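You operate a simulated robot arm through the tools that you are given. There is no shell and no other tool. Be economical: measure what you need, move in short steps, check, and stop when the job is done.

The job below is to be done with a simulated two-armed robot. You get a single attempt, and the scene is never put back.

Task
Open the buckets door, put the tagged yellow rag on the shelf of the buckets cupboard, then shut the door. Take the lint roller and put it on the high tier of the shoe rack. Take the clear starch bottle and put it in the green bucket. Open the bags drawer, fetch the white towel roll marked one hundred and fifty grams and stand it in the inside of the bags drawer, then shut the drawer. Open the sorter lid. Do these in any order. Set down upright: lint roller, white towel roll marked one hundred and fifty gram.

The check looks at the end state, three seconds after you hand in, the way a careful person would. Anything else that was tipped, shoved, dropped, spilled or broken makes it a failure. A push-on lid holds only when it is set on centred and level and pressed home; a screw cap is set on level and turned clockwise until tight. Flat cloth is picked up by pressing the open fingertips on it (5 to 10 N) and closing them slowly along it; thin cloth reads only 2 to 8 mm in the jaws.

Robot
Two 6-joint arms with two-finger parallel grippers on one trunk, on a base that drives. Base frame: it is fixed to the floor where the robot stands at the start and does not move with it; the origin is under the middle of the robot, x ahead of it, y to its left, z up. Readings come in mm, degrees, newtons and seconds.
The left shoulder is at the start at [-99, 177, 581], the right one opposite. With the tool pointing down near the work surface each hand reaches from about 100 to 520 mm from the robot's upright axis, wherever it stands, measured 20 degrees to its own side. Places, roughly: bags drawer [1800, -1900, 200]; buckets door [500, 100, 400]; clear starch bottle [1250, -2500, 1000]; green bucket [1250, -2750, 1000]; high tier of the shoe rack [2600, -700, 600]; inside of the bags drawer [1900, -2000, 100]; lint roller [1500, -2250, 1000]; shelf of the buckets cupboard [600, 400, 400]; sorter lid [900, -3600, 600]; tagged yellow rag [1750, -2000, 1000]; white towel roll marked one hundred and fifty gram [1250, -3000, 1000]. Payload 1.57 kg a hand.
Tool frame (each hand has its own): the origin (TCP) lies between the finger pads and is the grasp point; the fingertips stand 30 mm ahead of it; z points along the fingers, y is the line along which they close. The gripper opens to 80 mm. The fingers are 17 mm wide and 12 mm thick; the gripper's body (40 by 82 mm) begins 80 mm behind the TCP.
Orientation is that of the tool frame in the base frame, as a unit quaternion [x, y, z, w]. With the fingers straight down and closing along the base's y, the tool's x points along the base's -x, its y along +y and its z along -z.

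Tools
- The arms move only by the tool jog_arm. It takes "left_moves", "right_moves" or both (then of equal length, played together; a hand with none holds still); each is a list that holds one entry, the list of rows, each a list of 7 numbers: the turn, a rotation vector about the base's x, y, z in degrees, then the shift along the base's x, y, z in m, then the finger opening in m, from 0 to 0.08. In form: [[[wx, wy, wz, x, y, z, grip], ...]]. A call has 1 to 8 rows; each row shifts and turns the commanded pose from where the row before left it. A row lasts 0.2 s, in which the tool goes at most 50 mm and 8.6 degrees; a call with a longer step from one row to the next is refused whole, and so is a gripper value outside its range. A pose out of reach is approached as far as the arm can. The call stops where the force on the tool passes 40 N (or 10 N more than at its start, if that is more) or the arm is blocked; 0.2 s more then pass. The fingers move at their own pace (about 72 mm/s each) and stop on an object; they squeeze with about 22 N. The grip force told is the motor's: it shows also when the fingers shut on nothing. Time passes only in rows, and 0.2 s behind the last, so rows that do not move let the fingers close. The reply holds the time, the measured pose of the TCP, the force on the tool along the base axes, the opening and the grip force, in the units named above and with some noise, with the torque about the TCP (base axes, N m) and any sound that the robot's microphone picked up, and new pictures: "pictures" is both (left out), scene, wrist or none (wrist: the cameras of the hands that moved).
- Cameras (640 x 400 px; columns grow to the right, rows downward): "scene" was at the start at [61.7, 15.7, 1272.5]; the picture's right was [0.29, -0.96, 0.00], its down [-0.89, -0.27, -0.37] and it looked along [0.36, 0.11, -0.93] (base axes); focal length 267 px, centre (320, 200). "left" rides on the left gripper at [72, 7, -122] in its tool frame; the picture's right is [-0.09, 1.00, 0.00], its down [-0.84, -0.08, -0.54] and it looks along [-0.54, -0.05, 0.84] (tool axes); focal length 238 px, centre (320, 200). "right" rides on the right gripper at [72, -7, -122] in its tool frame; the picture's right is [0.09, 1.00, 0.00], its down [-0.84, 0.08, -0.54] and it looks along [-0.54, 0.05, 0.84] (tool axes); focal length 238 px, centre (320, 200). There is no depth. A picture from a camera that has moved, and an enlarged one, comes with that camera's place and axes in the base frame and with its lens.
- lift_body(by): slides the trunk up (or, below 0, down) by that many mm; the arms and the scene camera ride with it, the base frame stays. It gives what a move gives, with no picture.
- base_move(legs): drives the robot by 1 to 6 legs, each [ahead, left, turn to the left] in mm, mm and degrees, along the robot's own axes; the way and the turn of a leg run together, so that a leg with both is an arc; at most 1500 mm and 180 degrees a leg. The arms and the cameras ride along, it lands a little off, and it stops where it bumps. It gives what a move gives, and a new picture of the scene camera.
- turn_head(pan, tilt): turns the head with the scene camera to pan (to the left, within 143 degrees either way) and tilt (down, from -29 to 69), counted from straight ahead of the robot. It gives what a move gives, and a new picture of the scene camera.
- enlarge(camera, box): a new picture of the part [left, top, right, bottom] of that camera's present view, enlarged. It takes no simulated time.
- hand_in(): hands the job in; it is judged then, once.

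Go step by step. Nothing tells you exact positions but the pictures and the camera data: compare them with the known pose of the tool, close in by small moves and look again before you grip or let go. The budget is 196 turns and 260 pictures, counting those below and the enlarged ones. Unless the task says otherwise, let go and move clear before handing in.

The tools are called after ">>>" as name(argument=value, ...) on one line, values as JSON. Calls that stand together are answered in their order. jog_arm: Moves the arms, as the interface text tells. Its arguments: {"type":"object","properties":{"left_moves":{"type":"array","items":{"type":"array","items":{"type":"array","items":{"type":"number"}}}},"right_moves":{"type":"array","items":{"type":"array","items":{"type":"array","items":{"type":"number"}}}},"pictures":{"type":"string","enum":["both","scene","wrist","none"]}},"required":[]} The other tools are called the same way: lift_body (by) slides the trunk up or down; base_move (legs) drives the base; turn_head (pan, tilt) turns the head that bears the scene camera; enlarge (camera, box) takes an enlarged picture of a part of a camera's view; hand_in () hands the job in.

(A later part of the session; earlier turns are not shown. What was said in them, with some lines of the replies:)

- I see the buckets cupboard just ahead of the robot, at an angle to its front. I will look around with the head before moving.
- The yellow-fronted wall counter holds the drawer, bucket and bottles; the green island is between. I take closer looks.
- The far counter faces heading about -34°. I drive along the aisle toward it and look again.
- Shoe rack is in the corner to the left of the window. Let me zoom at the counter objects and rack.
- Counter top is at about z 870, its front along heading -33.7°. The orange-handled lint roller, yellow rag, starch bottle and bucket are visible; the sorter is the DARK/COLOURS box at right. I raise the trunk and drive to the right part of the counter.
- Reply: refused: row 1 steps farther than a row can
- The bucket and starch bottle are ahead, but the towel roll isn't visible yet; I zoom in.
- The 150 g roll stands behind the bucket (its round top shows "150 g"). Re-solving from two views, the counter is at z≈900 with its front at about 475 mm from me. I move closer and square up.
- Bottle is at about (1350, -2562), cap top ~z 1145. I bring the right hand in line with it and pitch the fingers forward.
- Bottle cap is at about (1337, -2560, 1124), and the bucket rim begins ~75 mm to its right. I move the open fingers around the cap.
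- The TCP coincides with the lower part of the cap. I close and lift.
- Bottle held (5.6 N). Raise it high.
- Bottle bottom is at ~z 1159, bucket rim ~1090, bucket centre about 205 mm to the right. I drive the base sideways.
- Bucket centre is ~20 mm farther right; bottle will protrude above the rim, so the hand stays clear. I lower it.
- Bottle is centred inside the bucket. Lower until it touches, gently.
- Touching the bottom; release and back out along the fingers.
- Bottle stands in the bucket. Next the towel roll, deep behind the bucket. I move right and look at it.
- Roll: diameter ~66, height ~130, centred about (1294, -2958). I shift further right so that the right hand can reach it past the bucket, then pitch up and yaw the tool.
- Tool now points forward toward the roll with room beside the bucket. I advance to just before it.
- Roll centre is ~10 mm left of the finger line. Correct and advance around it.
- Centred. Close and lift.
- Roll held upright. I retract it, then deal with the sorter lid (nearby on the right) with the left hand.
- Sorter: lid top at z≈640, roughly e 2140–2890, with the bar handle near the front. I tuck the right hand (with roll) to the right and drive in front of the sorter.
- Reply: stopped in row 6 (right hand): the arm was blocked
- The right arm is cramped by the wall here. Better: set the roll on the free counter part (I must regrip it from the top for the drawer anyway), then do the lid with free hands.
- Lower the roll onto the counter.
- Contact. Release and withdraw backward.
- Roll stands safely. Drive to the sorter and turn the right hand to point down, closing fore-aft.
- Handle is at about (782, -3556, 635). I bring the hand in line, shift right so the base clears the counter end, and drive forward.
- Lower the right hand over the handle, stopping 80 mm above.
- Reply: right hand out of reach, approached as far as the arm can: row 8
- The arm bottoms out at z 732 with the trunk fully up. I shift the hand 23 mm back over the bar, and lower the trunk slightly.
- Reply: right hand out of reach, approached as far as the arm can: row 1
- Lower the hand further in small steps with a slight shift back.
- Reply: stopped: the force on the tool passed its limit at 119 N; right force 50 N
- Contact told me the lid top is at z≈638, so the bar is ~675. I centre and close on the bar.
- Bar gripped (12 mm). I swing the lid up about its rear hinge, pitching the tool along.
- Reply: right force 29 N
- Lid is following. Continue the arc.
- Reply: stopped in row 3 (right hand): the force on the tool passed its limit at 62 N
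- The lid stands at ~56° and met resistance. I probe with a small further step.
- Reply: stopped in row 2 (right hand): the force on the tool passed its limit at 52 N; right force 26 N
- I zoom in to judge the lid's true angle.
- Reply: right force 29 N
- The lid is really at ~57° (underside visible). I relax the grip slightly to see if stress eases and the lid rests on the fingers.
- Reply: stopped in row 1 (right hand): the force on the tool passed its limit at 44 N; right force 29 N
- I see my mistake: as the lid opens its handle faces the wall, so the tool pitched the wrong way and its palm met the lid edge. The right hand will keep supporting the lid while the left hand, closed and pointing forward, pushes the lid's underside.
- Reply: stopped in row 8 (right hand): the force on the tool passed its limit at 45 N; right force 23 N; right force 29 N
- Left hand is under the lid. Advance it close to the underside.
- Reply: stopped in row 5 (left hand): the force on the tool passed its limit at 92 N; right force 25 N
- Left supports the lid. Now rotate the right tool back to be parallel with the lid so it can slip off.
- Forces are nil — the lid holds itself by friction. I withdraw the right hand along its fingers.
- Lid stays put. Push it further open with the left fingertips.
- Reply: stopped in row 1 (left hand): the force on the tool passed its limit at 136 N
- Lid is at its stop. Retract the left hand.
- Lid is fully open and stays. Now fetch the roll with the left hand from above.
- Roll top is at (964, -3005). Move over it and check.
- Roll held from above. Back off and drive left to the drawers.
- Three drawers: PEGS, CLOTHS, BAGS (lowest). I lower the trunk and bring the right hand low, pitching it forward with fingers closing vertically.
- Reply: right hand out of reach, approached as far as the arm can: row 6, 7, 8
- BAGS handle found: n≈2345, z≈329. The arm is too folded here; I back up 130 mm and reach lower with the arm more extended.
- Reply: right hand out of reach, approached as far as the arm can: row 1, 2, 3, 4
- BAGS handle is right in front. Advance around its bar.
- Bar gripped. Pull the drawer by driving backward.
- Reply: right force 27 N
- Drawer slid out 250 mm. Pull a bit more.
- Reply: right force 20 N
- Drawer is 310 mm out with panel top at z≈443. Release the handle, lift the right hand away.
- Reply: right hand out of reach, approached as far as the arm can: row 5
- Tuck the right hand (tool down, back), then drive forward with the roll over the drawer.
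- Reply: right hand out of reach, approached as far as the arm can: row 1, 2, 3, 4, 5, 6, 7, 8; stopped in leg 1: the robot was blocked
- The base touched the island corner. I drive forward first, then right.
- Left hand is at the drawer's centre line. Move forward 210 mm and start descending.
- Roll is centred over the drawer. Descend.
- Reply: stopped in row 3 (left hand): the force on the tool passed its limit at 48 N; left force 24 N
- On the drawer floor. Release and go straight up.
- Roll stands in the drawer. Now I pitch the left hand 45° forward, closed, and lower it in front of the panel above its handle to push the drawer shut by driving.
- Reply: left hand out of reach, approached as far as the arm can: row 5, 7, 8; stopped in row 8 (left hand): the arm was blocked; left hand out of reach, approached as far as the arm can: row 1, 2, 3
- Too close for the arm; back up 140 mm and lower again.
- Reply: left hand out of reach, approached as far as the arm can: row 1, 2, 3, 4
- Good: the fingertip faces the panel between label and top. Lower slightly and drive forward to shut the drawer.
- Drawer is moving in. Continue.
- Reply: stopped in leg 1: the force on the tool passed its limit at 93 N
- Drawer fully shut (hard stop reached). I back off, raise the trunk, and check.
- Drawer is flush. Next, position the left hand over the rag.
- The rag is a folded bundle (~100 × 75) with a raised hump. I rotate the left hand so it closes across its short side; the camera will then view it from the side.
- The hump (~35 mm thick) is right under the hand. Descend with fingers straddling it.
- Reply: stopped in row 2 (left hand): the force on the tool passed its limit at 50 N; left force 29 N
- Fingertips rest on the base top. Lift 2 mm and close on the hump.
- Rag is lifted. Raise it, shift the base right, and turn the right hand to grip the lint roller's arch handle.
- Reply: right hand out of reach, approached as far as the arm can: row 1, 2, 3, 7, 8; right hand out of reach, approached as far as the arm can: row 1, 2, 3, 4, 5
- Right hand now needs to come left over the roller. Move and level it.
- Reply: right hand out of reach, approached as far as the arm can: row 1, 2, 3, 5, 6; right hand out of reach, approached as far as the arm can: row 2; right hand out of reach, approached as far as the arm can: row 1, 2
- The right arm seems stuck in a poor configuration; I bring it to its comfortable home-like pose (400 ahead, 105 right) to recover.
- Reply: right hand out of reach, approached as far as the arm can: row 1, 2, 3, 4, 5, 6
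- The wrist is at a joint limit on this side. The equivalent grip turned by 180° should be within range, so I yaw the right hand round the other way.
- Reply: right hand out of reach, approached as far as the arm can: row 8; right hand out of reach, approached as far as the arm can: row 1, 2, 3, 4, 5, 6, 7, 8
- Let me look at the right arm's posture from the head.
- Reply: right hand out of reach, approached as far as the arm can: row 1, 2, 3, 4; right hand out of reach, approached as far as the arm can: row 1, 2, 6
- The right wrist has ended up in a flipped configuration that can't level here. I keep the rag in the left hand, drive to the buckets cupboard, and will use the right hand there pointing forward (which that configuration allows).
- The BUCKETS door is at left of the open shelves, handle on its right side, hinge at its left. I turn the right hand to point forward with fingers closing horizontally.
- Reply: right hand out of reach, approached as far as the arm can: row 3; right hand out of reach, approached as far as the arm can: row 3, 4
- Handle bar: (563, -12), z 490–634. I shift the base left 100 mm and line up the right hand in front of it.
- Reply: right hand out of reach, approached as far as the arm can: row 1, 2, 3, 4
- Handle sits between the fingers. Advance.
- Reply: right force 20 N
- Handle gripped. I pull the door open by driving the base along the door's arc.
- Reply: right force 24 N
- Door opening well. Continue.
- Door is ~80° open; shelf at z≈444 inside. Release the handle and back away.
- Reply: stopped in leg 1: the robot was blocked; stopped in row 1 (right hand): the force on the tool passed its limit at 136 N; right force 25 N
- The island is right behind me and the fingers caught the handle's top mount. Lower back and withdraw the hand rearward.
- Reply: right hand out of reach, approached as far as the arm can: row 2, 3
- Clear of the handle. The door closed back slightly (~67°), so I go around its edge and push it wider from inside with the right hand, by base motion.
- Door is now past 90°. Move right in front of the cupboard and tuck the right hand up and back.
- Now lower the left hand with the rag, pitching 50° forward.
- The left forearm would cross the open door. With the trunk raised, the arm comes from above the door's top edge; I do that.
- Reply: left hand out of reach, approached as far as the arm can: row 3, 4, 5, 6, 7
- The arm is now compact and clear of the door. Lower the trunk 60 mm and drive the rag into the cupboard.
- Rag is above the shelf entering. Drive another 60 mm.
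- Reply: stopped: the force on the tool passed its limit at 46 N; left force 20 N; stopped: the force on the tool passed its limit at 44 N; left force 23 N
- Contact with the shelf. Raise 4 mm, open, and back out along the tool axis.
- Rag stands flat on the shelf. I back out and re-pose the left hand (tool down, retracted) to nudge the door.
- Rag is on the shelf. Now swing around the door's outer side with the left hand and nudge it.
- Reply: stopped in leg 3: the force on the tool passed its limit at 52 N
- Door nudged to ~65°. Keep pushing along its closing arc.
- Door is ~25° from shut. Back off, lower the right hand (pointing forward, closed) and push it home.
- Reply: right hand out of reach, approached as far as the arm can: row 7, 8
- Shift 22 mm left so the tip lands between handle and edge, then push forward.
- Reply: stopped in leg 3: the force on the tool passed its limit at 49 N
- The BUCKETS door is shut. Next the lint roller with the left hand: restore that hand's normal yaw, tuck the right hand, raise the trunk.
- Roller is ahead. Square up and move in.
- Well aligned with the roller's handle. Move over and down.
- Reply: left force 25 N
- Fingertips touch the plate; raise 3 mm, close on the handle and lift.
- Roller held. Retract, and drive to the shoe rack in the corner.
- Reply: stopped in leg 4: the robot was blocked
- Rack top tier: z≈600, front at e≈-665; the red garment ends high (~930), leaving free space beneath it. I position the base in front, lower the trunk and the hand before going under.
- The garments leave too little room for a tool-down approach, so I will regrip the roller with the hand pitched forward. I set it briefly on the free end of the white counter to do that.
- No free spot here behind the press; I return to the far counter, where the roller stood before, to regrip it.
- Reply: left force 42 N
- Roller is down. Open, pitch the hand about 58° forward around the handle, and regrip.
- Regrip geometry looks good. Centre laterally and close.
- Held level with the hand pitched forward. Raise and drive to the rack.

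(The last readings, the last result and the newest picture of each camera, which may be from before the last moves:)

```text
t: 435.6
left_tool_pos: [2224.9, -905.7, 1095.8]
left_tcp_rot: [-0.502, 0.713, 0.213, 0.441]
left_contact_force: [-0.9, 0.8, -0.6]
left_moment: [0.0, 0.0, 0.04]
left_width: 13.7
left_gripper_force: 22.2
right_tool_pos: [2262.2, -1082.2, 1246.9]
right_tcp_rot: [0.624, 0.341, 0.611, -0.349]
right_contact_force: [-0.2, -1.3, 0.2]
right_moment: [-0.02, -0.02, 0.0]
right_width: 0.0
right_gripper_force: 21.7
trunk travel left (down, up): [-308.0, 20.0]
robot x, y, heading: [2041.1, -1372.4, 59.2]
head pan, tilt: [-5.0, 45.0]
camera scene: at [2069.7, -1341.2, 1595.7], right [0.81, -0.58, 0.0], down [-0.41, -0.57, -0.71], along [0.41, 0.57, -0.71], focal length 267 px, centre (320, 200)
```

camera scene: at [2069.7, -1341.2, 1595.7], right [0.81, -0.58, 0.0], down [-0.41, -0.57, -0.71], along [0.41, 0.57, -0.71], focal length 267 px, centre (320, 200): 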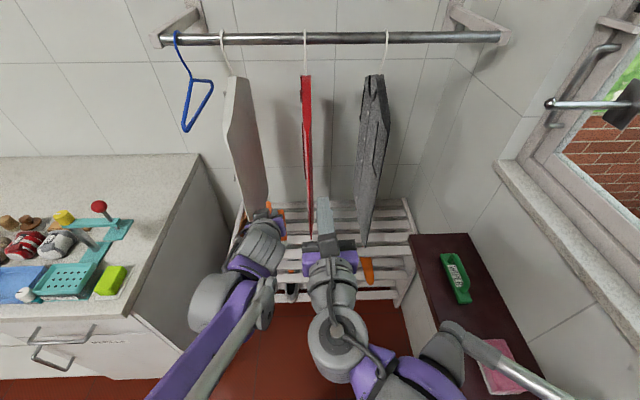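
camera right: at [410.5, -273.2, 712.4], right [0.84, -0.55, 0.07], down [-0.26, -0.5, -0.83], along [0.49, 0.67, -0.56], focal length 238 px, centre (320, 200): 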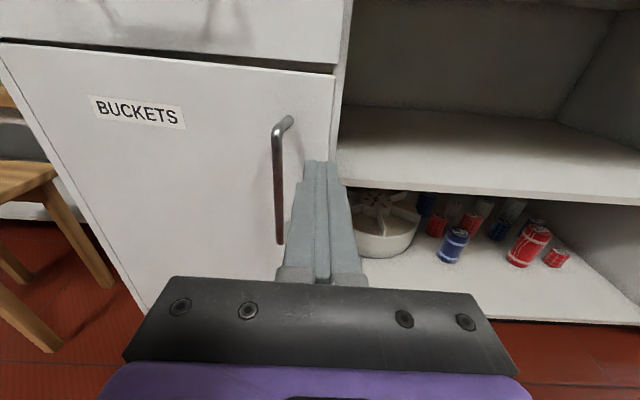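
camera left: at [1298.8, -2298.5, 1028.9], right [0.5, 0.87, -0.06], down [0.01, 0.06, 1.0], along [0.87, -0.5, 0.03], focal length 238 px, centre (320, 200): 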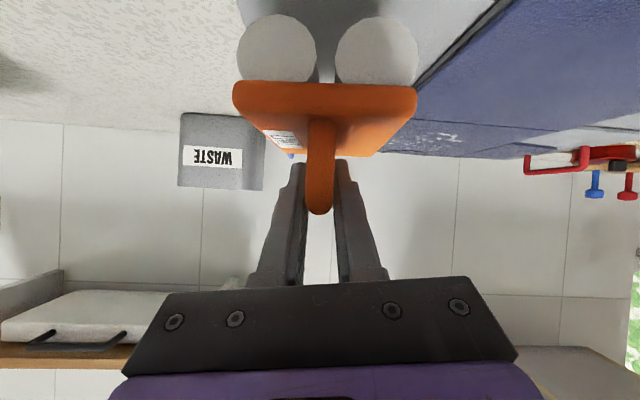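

Square up, lower the trunk and the hand to just above the tier height, still in front of the garments.

>>> base_move(legs=[[0, -25, -2.6]])

>>> lift_body(by=-140)

>>> jog_arm(left_moves=[[[0, 0, 0, 0, 0, -0.04, 0.0], [0, 0, 0, 0, 0, -0.04, 0.0], [0, 0, 0, 0, 0, -0.04, 0.0], [0, 0, 0, 0, 0, -0.04, 0.0], [0, 0, 0, 0, 0, -0.04, 0.0], [0, 0, 0, 0, 0, -0.03, 0.0]]], pictures="both")

```text
t: 436.5
left_tool_pos: [2265.6, -927.4, 1095.2]
left_tcp_rot: [-0.485, 0.724, 0.203, 0.446]
left_contact_force: [0.3, 0.3, -1.3]
left_moment: [-0.01, 0.02, 0.0]
left_width: 13.6
left_gripper_force: 21.7
right_tool_pos: [2295.7, -1105.9, 1247.3]
right_tcp_rot: [0.632, 0.327, 0.618, -0.335]
right_contact_force: [0.5, -0.1, -0.7]
right_moment: [-0.03, -0.02, 0.01]
right_width: 0.1
right_gripper_force: 21.4
trunk travel left (down, up): [-308.0, 20.0]
robot x, y, heading: [2066.0, -1382.3, 56.4]
head pan, tilt: [-5.0, 45.0]
camera scene: at [2091.3, -1354.9, 1595.8], right [0.78, -0.62, 0.0], down [-0.44, -0.55, -0.71], along [0.44, 0.55, -0.71], focal length 267 px, centre (320, 200)
```

scene: 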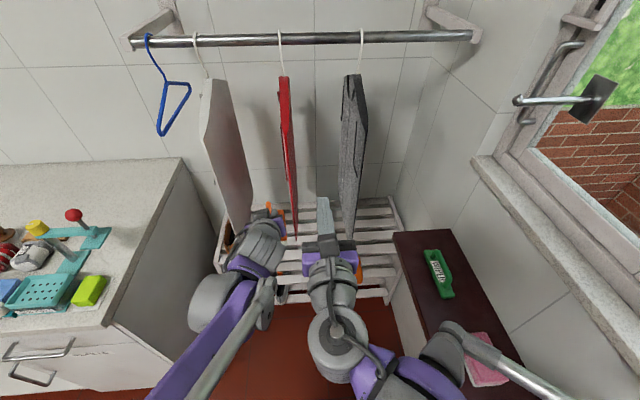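

```text
t: 438.2
left_tool_pos: [2267.6, -927.3, 957.3]
left_tcp_rot: [-0.486, 0.724, 0.204, 0.445]
left_contact_force: [-1.0, 0.6, -1.8]
left_moment: [-0.03, 0.0, 0.04]
left_width: 13.6
left_gripper_force: 22.0
right_tool_pos: [2295.7, -1105.4, 1107.0]
right_tcp_rot: [0.631, 0.328, 0.618, -0.336]
right_contact_force: [0.4, 0.1, 0.3]
right_moment: [0.0, -0.02, -0.02]
right_width: 0.0
right_gripper_force: 21.6
trunk travel left (down, up): [-168.0, 160.0]
robot x, y, heading: [2063.6, -1382.1, 56.6]
head pan, tilt: [-5.0, 45.0]
```

```text
t: 439.6
left_tool_pos: [2264.8, -926.1, 726.0]
left_tcp_rot: [-0.486, 0.724, 0.204, 0.446]
left_contact_force: [-0.4, -0.5, -1.3]
left_moment: [-0.01, 0.02, 0.04]
left_width: 13.5
left_gripper_force: 21.5
right_tool_pos: [2295.2, -1104.1, 1106.3]
right_tcp_rot: [0.631, 0.328, 0.618, -0.335]
right_contact_force: [0.1, -0.8, 0.5]
right_moment: [0.01, 0.02, 0.03]
right_width: 0.1
right_gripper_force: 21.3
trunk travel left (down, up): [-168.0, 160.0]
robot x, y, heading: [2062.6, -1383.8, 56.7]
head pan, tilt: [-5.0, 45.0]
camera scene: at [2095.5, -1348.8, 1452.1], right [0.78, -0.62, 0.0], down [-0.44, -0.56, -0.71], along [0.44, 0.55, -0.71], focal length 267 px, centre (320, 200)
camera left: at [2194.8, -1049.6, 727.7], right [-0.87, 0.49, -0.06], down [-0.06, 0.01, 1.0], along [0.49, 0.87, 0.02], focal length 238 px, centre (320, 200)
```

scene: 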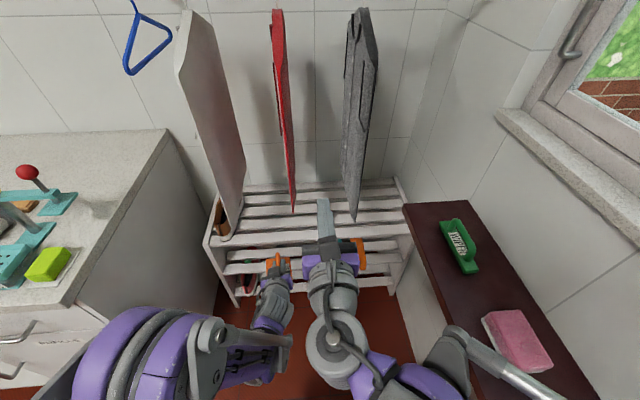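
left: 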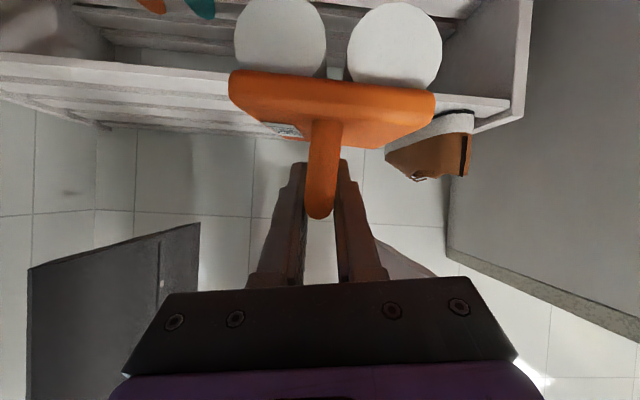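

The tier's slat is at z≈600 and a shoe stands at its left end; I go 40 mm further right with the roller, retract the right hand a little, and lower slightly.

>>> jog_arm(left_moves=[[[0, 0, 0, 0.0167, -0.011, -0.011, 0.0], [0, 0, 0, 0.0167, -0.011, -0.011, 0.0]]], right_moves=[[[0, 0, 0, -0.0175, -0.0262, 0.01, 0.0], [0, 0, 0, -0.0175, -0.0262, 0.01, 0.0]]], pictures="none")

>>> base_move(legs=[[140, 0, 0]])

>>> enlarge(camera="left", box=[0, 0, 640, 400])

```text
t: 440.2
left_tool_pos: [2300.1, -949.8, 704.6]
left_tcp_rot: [-0.486, 0.724, 0.203, 0.445]
left_contact_force: [-1.1, -0.4, -2.0]
left_moment: [-0.01, -0.03, 0.0]
left_width: 13.5
left_gripper_force: 21.4
right_tool_pos: [2260.7, -1158.2, 1127.4]
right_tcp_rot: [0.631, 0.327, 0.618, -0.335]
right_contact_force: [0.9, 0.9, -0.3]
right_moment: [0.01, -0.03, 0.01]
right_width: 0.2
right_gripper_force: 22.0
trunk travel left (down, up): [-168.0, 160.0]
robot x, y, heading: [2065.9, -1384.3, 56.7]
head pan, tilt: [-5.0, 45.0]
```

```text
t: 441.5
left_tool_pos: [2379.1, -832.7, 702.6]
left_tcp_rot: [-0.484, 0.725, 0.202, 0.446]
left_contact_force: [0.4, 0.2, -1.1]
left_moment: [0.0, -0.01, -0.01]
left_width: 13.4
left_gripper_force: 22.0
right_tool_pos: [2337.8, -1040.0, 1126.6]
right_tcp_rot: [0.632, 0.327, 0.618, -0.335]
right_contact_force: [0.0, 0.9, -0.9]
right_moment: [-0.01, 0.01, 0.0]
right_width: 0.0
right_gripper_force: 21.6
trunk travel left (down, up): [-168.0, 160.0]
robot x, y, heading: [2142.5, -1265.0, 56.8]
head pan, tilt: [-5.0, 45.0]
camera scene: at [2173.2, -1231.1, 1452.1], right [0.78, -0.62, 0.0], down [-0.44, -0.55, -0.71], along [0.44, 0.55, -0.71], focal length 267 px, centre (320, 200)
```

scene: 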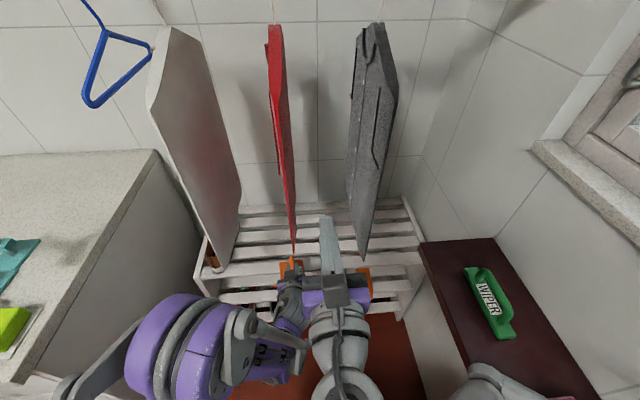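

```text
1.00 times, centred on (320, 200) of left (not enlarged: the box is as wide or as high as the picture)
camera zoom: at [2307.3, -955.9, 705.9], right [-0.87, 0.49, -0.06], down [-0.06, 0.01, 1.0], along [0.49, 0.87, 0.02], focal length 238 px, centre (320, 200)
```

zoom: 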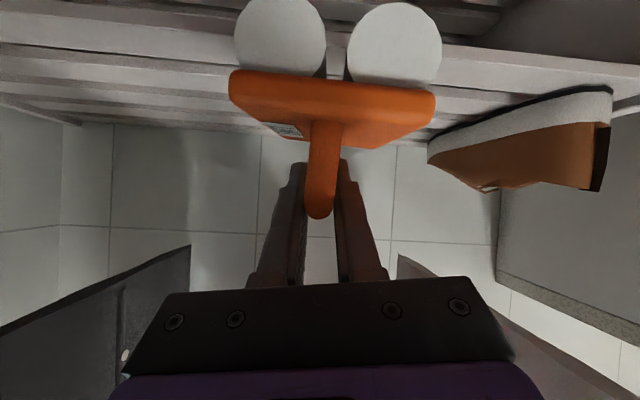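

Good clearance to the shoe. Continue 97 mm forward.

>>> base_move(legs=[[97, 0, 0]])

>>> enlarge(camera="left", box=[0, 0, 640, 400])

```text
t: 442.6
left_tool_pos: [2431.4, -751.7, 704.2]
left_tcp_rot: [-0.485, 0.725, 0.202, 0.445]
left_contact_force: [0.3, -0.6, -1.6]
left_moment: [0.05, 0.02, 0.02]
left_width: 13.5
left_gripper_force: 22.1
right_tool_pos: [2390.1, -958.7, 1126.9]
right_tcp_rot: [0.631, 0.328, 0.619, -0.334]
right_contact_force: [0.5, -0.2, 0.0]
right_moment: [0.0, 0.01, 0.03]
right_width: 0.0
right_gripper_force: 21.0
trunk travel left (down, up): [-168.0, 160.0]
robot x, y, heading: [2191.8, -1181.3, 56.4]
head pan, tilt: [-5.0, 45.0]
camera scene: at [2226.6, -1150.3, 1452.1], right [0.78, -0.62, 0.0], down [-0.44, -0.55, -0.71], along [0.44, 0.55, -0.71], focal length 267 px, centre (320, 200)
```

scene: 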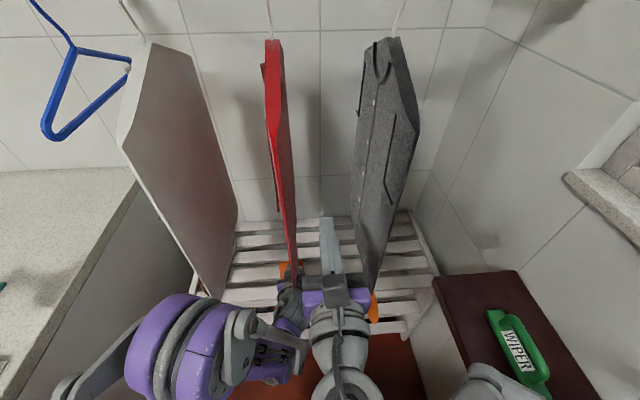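

```text
1.00 times, centred on (320, 200) of left (not enlarged: the box is as wide or as high as the picture)
camera zoom: at [2360.8, -875.2, 705.9], right [-0.87, 0.49, -0.06], down [-0.06, 0.01, 1.0], along [0.49, 0.87, 0.02], focal length 238 px, centre (320, 200)
```

zoom: 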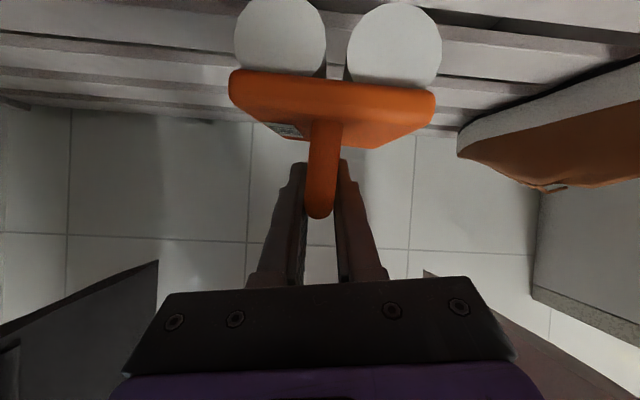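

Advance 15 mm more with the arm and lower.

>>> jog_arm(left_moves=[[[0, 0, 0, 0.0083, 0.0125, 0, 0.0], [0, 0, 0, 0, 0, -0.008, 0.0], [0, 0, 0, 0, 0, -0.005, 0.0], [0, 0, 0, 0, 0, -0.004, 0.0]]], pictures="none")

>>> jog_arm(left_moves=[[[0, 0, 0, 0, 0, -0.003, 0.0], [0, 0, 0, 0, 0, -0.003, 0.0], [0, 0, 0, 0, 0, -0.002, 0.0]]], pictures="none")

```text
t: 443.6
left_tool_pos: [2440.4, -738.7, 687.0]
left_tcp_rot: [-0.485, 0.725, 0.203, 0.446]
left_contact_force: [-0.8, -0.9, -1.0]
left_moment: [0.04, 0.01, 0.0]
left_width: 13.4
left_gripper_force: 22.2
right_tool_pos: [2390.8, -958.9, 1127.5]
right_tcp_rot: [0.631, 0.327, 0.619, -0.334]
right_contact_force: [0.3, 0.6, -0.1]
right_moment: [0.02, -0.02, -0.03]
right_width: 0.0
right_gripper_force: 21.2
trunk travel left (down, up): [-168.0, 160.0]
robot x, y, heading: [2195.0, -1185.5, 56.5]
head pan, tilt: [-5.0, 45.0]
```

```text
t: 444.4
left_tool_pos: [2441.8, -739.7, 678.7]
left_tcp_rot: [-0.484, 0.725, 0.202, 0.446]
left_contact_force: [-0.3, 0.1, -1.0]
left_moment: [0.0, -0.02, 0.0]
left_width: 13.7
left_gripper_force: 21.7
right_tool_pos: [2390.9, -960.2, 1126.2]
right_tcp_rot: [0.632, 0.326, 0.619, -0.333]
right_contact_force: [0.9, -0.4, 0.5]
right_moment: [-0.03, 0.01, -0.07]
right_width: 0.1
right_gripper_force: 21.8
trunk travel left (down, up): [-168.0, 160.0]
robot x, y, heading: [2195.7, -1183.8, 56.5]
head pan, tilt: [-5.0, 45.0]
```

>>> jog_arm(left_moves=[[[0, 0, 0, 0, 0, -0.003, 0.0], [0, 0, 0, 0, 0, -0.003, 0.0], [0, 0, 0, 0, 0, -0.002, 0.0], [0, 0, 0, 0, 0, -0.002, 0.0]]], pictures="none")

>>> jog_arm(left_moves=[[[0, 0, 0, 0, 0, -0.002, 0.0], [0, 0, 0, 0, 0, -0.002, 0.0], [0, 0, 0, 0, 0, -0.002, 0.0]]], pictures="wrist")

```text
t: 445.4
left_tool_pos: [2440.2, -739.3, 669.1]
left_tcp_rot: [-0.484, 0.725, 0.202, 0.446]
left_contact_force: [0.6, 0.4, -1.4]
left_moment: [0.0, -0.01, 0.0]
left_width: 13.5
left_gripper_force: 22.1
right_tool_pos: [2390.1, -959.0, 1127.5]
right_tcp_rot: [0.631, 0.327, 0.619, -0.334]
right_contact_force: [0.5, -0.3, 0.1]
right_moment: [-0.01, 0.0, -0.02]
right_width: 0.1
right_gripper_force: 21.2
trunk travel left (down, up): [-168.0, 160.0]
robot x, y, heading: [2195.6, -1182.6, 56.5]
head pan, tilt: [-5.0, 45.0]
```

```text
t: 446.2
left_tool_pos: [2440.7, -739.1, 664.3]
left_tcp_rot: [-0.484, 0.725, 0.203, 0.447]
left_contact_force: [-0.6, 1.2, 5.7]
left_moment: [0.31, -0.22, 0.04]
left_width: 13.5
left_gripper_force: 21.9
right_tool_pos: [2389.5, -959.2, 1126.9]
right_tcp_rot: [0.632, 0.326, 0.619, -0.334]
right_contact_force: [-0.3, 0.3, 0.1]
right_moment: [0.01, -0.02, 0.03]
right_width: 0.0
right_gripper_force: 21.8
trunk travel left (down, up): [-168.0, 160.0]
robot x, y, heading: [2195.2, -1184.9, 56.7]
head pan, tilt: [-5.0, 45.0]
camera left: at [2368.9, -862.9, 666.0], right [-0.87, 0.49, -0.06], down [-0.07, 0.01, 1.0], along [0.49, 0.87, 0.03], focal length 238 px, centre (320, 200)
```

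left: 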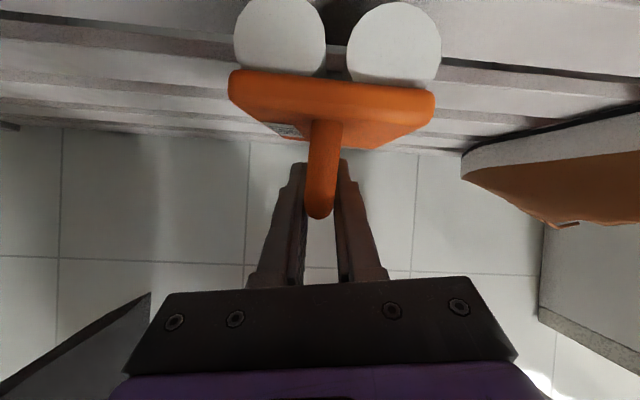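

Contact on the slats. Press 1 mm, open, then back straight out with the base.

>>> jog_arm(left_moves=[[[0, 0, 0, 0, 0, -0.0015, 0.0], [0, 0, 0, 0, 0, 0, 0.03], [0, 0, 0, 0, 0, 0.001, 0.05], [0, 0, 0, 0, 0, 0, 0.05]]], pictures="none")

>>> base_move(legs=[[-130, 0, 0]])

>>> enlarge(camera="left", box=[0, 0, 640, 400])

```text
t: 447.2
left_tool_pos: [2439.8, -739.2, 663.3]
left_tcp_rot: [-0.485, 0.725, 0.203, 0.446]
left_contact_force: [-0.1, -0.6, 0.4]
left_moment: [0.01, -0.02, 0.03]
left_width: 50.0
left_gripper_force: 0.0
right_tool_pos: [2389.6, -959.2, 1127.1]
right_tcp_rot: [0.631, 0.326, 0.619, -0.334]
right_contact_force: [-0.2, 0.0, 0.5]
right_moment: [-0.01, 0.0, 0.03]
right_width: 0.1
right_gripper_force: 21.2
trunk travel left (down, up): [-168.0, 160.0]
robot x, y, heading: [2190.2, -1184.8, 56.3]
head pan, tilt: [-5.0, 45.0]
```

```text
t: 448.5
left_tool_pos: [2367.7, -846.6, 662.7]
left_tcp_rot: [-0.486, 0.724, 0.204, 0.446]
left_contact_force: [-0.4, 0.4, 0.8]
left_moment: [0.05, -0.01, -0.02]
left_width: 50.2
left_gripper_force: 0.1
right_tool_pos: [2319.4, -1066.9, 1127.8]
right_tcp_rot: [0.63, 0.328, 0.619, -0.335]
right_contact_force: [0.2, 1.1, -0.7]
right_moment: [-0.01, 0.0, 0.0]
right_width: 0.0
right_gripper_force: 20.9
trunk travel left (down, up): [-168.0, 160.0]
robot x, y, heading: [2124.3, -1292.8, 56.5]
head pan, tilt: [-5.0, 45.0]
camera scene: at [2155.0, -1258.7, 1452.1], right [0.78, -0.62, 0.0], down [-0.44, -0.55, -0.71], along [0.44, 0.55, -0.71], focal length 267 px, centre (320, 200)
```

scene: 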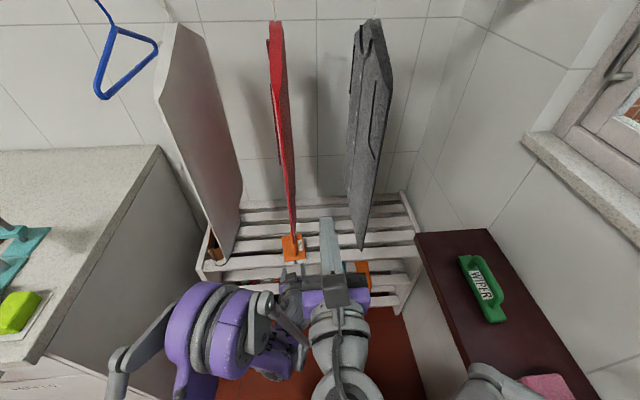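

```text
1.00 times, centred on (320, 200) of left (not enlarged: the box is as wide or as high as the picture)
camera zoom: at [2297.6, -969.4, 665.0], right [-0.87, 0.49, -0.06], down [-0.07, 0.01, 1.0], along [0.49, 0.87, 0.03], focal length 238 px, centre (320, 200)
```

zoom: 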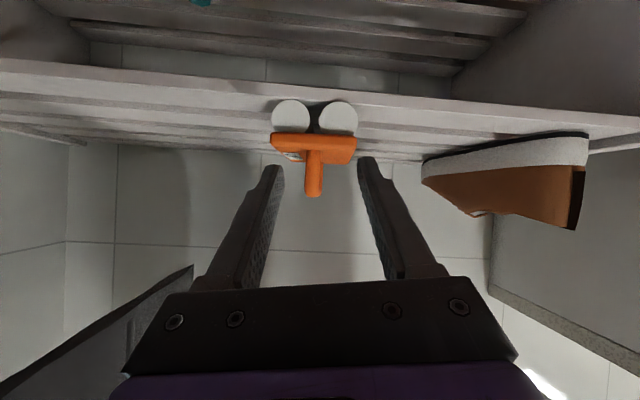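

Roller stands upright on the high tier. Back away and do a last check of the buckets door along the counter front.

>>> base_move(legs=[[-150, 0, 0]])

>>> turn_head(pan=75, tilt=20)

>>> enlarge(camera="scene", box=[240, 120, 440, 260])

>>> turn_head(pan=-120, tilt=25)

```text
t: 449.9
left_tool_pos: [2283.9, -970.8, 661.3]
left_tcp_rot: [-0.485, 0.724, 0.204, 0.446]
left_contact_force: [0.2, -0.1, 0.5]
left_moment: [0.0, 0.02, 0.04]
left_width: 50.3
left_gripper_force: 0.0
right_tool_pos: [2236.5, -1191.5, 1128.2]
right_tcp_rot: [0.631, 0.327, 0.619, -0.334]
right_contact_force: [-0.2, 0.3, 0.4]
right_moment: [0.01, -0.01, 0.0]
right_width: 0.0
right_gripper_force: 21.9
trunk travel left (down, up): [-168.0, 160.0]
robot x, y, heading: [2039.4, -1416.5, 56.6]
head pan, tilt: [-5.0, 45.0]
camera scene: at [2072.6, -1384.0, 1452.1], right [0.78, -0.62, 0.0], down [-0.44, -0.55, -0.71], along [0.44, 0.55, -0.71], focal length 267 px, centre (320, 200)
```

scene: 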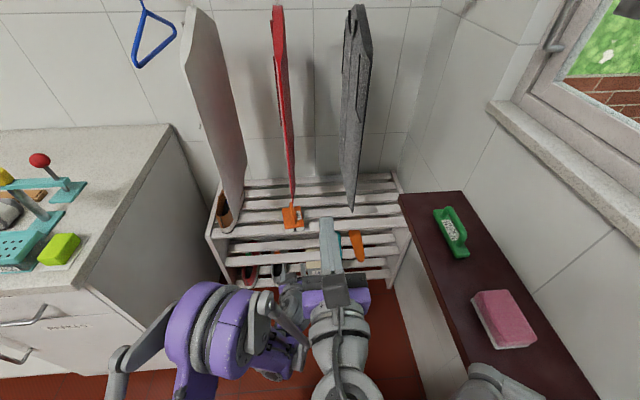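

```text
t: 451.4
left_tool_pos: [2284.6, -971.4, 661.1]
left_tcp_rot: [-0.487, 0.724, 0.204, 0.445]
left_contact_force: [-0.4, 0.4, 0.8]
left_moment: [0.0, 0.01, 0.01]
left_width: 50.2
left_gripper_force: 0.0
right_tool_pos: [2236.7, -1193.4, 1127.3]
right_tcp_rot: [0.632, 0.326, 0.619, -0.334]
right_contact_force: [0.1, -0.5, 0.1]
right_moment: [0.02, -0.01, 0.02]
right_width: 0.1
right_gripper_force: 21.2
trunk travel left (down, up): [-168.0, 160.0]
robot x, y, heading: [2038.0, -1416.6, 56.8]
head pan, tilt: [75.0, 20.0]
camera scene: at [1960.0, -1378.2, 1490.7], right [0.75, 0.66, 0.0], down [0.23, -0.26, -0.94], along [-0.62, 0.7, -0.34], focal length 267 px, centre (320, 200)
```

scene: 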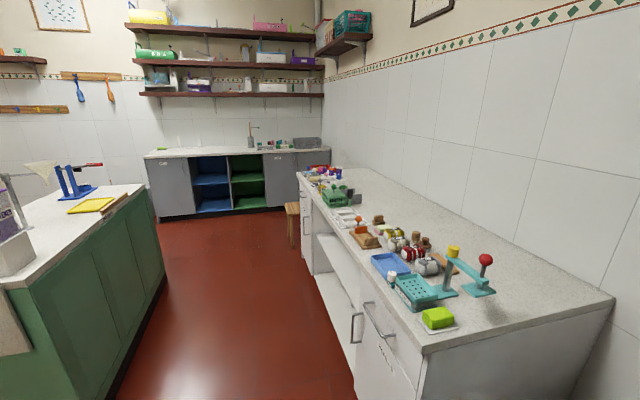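

```text
2.86 times, centred on (340, 190) of scene
camera zoom: at [1960.0, -1378.2, 1490.7], right [0.75, 0.66, 0.0], down [0.23, -0.26, -0.94], along [-0.62, 0.7, -0.34], focal length 762 px, centre (263, 229)
```

zoom: 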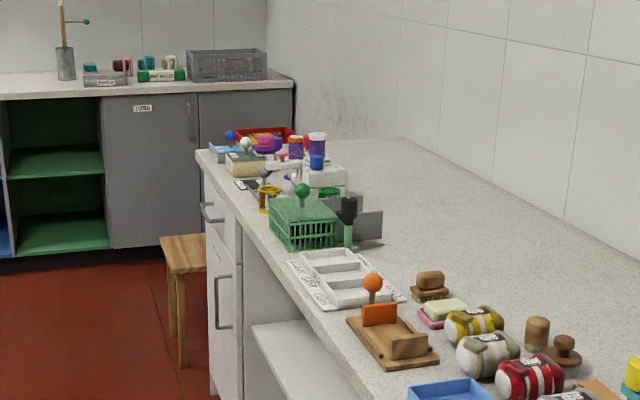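

```text
t: 454.3
left_tool_pos: [2286.2, -971.1, 662.0]
left_tcp_rot: [-0.486, 0.724, 0.203, 0.445]
left_contact_force: [0.4, -0.5, -0.2]
left_moment: [0.01, -0.01, 0.01]
left_width: 50.0
left_gripper_force: 0.1
right_tool_pos: [2236.7, -1191.6, 1129.2]
right_tcp_rot: [0.632, 0.327, 0.618, -0.335]
right_contact_force: [0.2, 0.2, -0.1]
right_moment: [0.02, -0.01, 0.03]
right_width: 0.0
right_gripper_force: 21.0
trunk travel left (down, up): [-168.0, 160.0]
robot x, y, heading: [2038.3, -1414.5, 56.8]
head pan, tilt: [-120.0, 25.0]
camera scene: at [2063.2, -1530.2, 1482.7], right [-0.89, -0.45, 0.0], down [-0.19, 0.38, -0.91], along [0.41, -0.81, -0.42], focal length 267 px, centre (320, 200)
```

scene: 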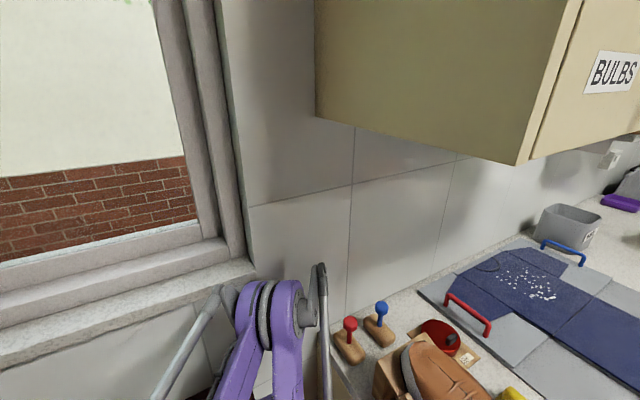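

>>> turn_head(pan=75, tilt=20)

>>> enlarge(camera="scene", box=[295, 165, 345, 265])

```text
t: 457.2
left_tool_pos: [2285.2, -971.5, 662.4]
left_tcp_rot: [-0.487, 0.723, 0.204, 0.445]
left_contact_force: [0.7, 1.2, 0.3]
left_moment: [-0.02, 0.01, -0.03]
left_width: 49.9
left_gripper_force: 0.1
right_tool_pos: [2236.8, -1193.3, 1126.9]
right_tcp_rot: [0.631, 0.327, 0.619, -0.334]
right_contact_force: [0.3, -0.6, 0.7]
right_moment: [-0.02, 0.0, -0.05]
right_width: 0.0
right_gripper_force: 21.5
trunk travel left (down, up): [-168.0, 160.0]
robot x, y, heading: [2038.7, -1418.5, 56.7]
head pan, tilt: [75.0, 20.0]
camera scene: at [1960.0, -1378.3, 1490.8], right [0.75, 0.66, 0.0], down [0.23, -0.26, -0.94], along [-0.62, 0.7, -0.34], focal length 267 px, centre (320, 200)
```

scene: 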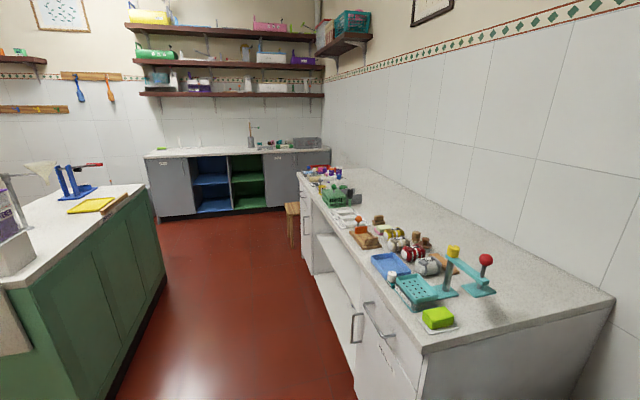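

```text
4.00 times, centred on (320, 215) of scene
camera zoom: at [1960.0, -1378.3, 1490.8], right [0.75, 0.66, 0.0], down [0.23, -0.26, -0.94], along [-0.62, 0.7, -0.34], focal length 1066 px, centre (320, 140)
```

zoom: 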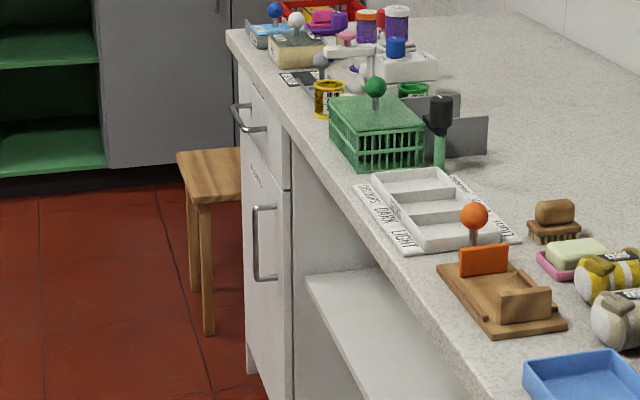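

The door is flush with the drawer above it, and the other items were in place when last seen, so I am handing in.

>>> hand_in()

```text
The job is handed in.
```

I did all five tasks and handed the job in; the result of the check hasn't been reported.

- **Rag:** it sits flat on the buckets cupboard shelf, and the door is shut.
- **Lint roller:** it stands upright on the high tier of the shoe rack.
- **Starch bottle:** it stands in the green bucket.
- **Towel roll:** the 150 g roll was set upright in the bags drawer. I haven't looked inside since shutting the drawer.
- **Sorter lid:** it is fully open and stayed open when I let go.

My hand hit the sorter lid and its hinge stop, the door handle and the drawer harder than planned, with peaks of about 90–136 N. I also bumped the base against the island and was blocked once by the counter corner. Nothing looked moved or damaged afterwards.
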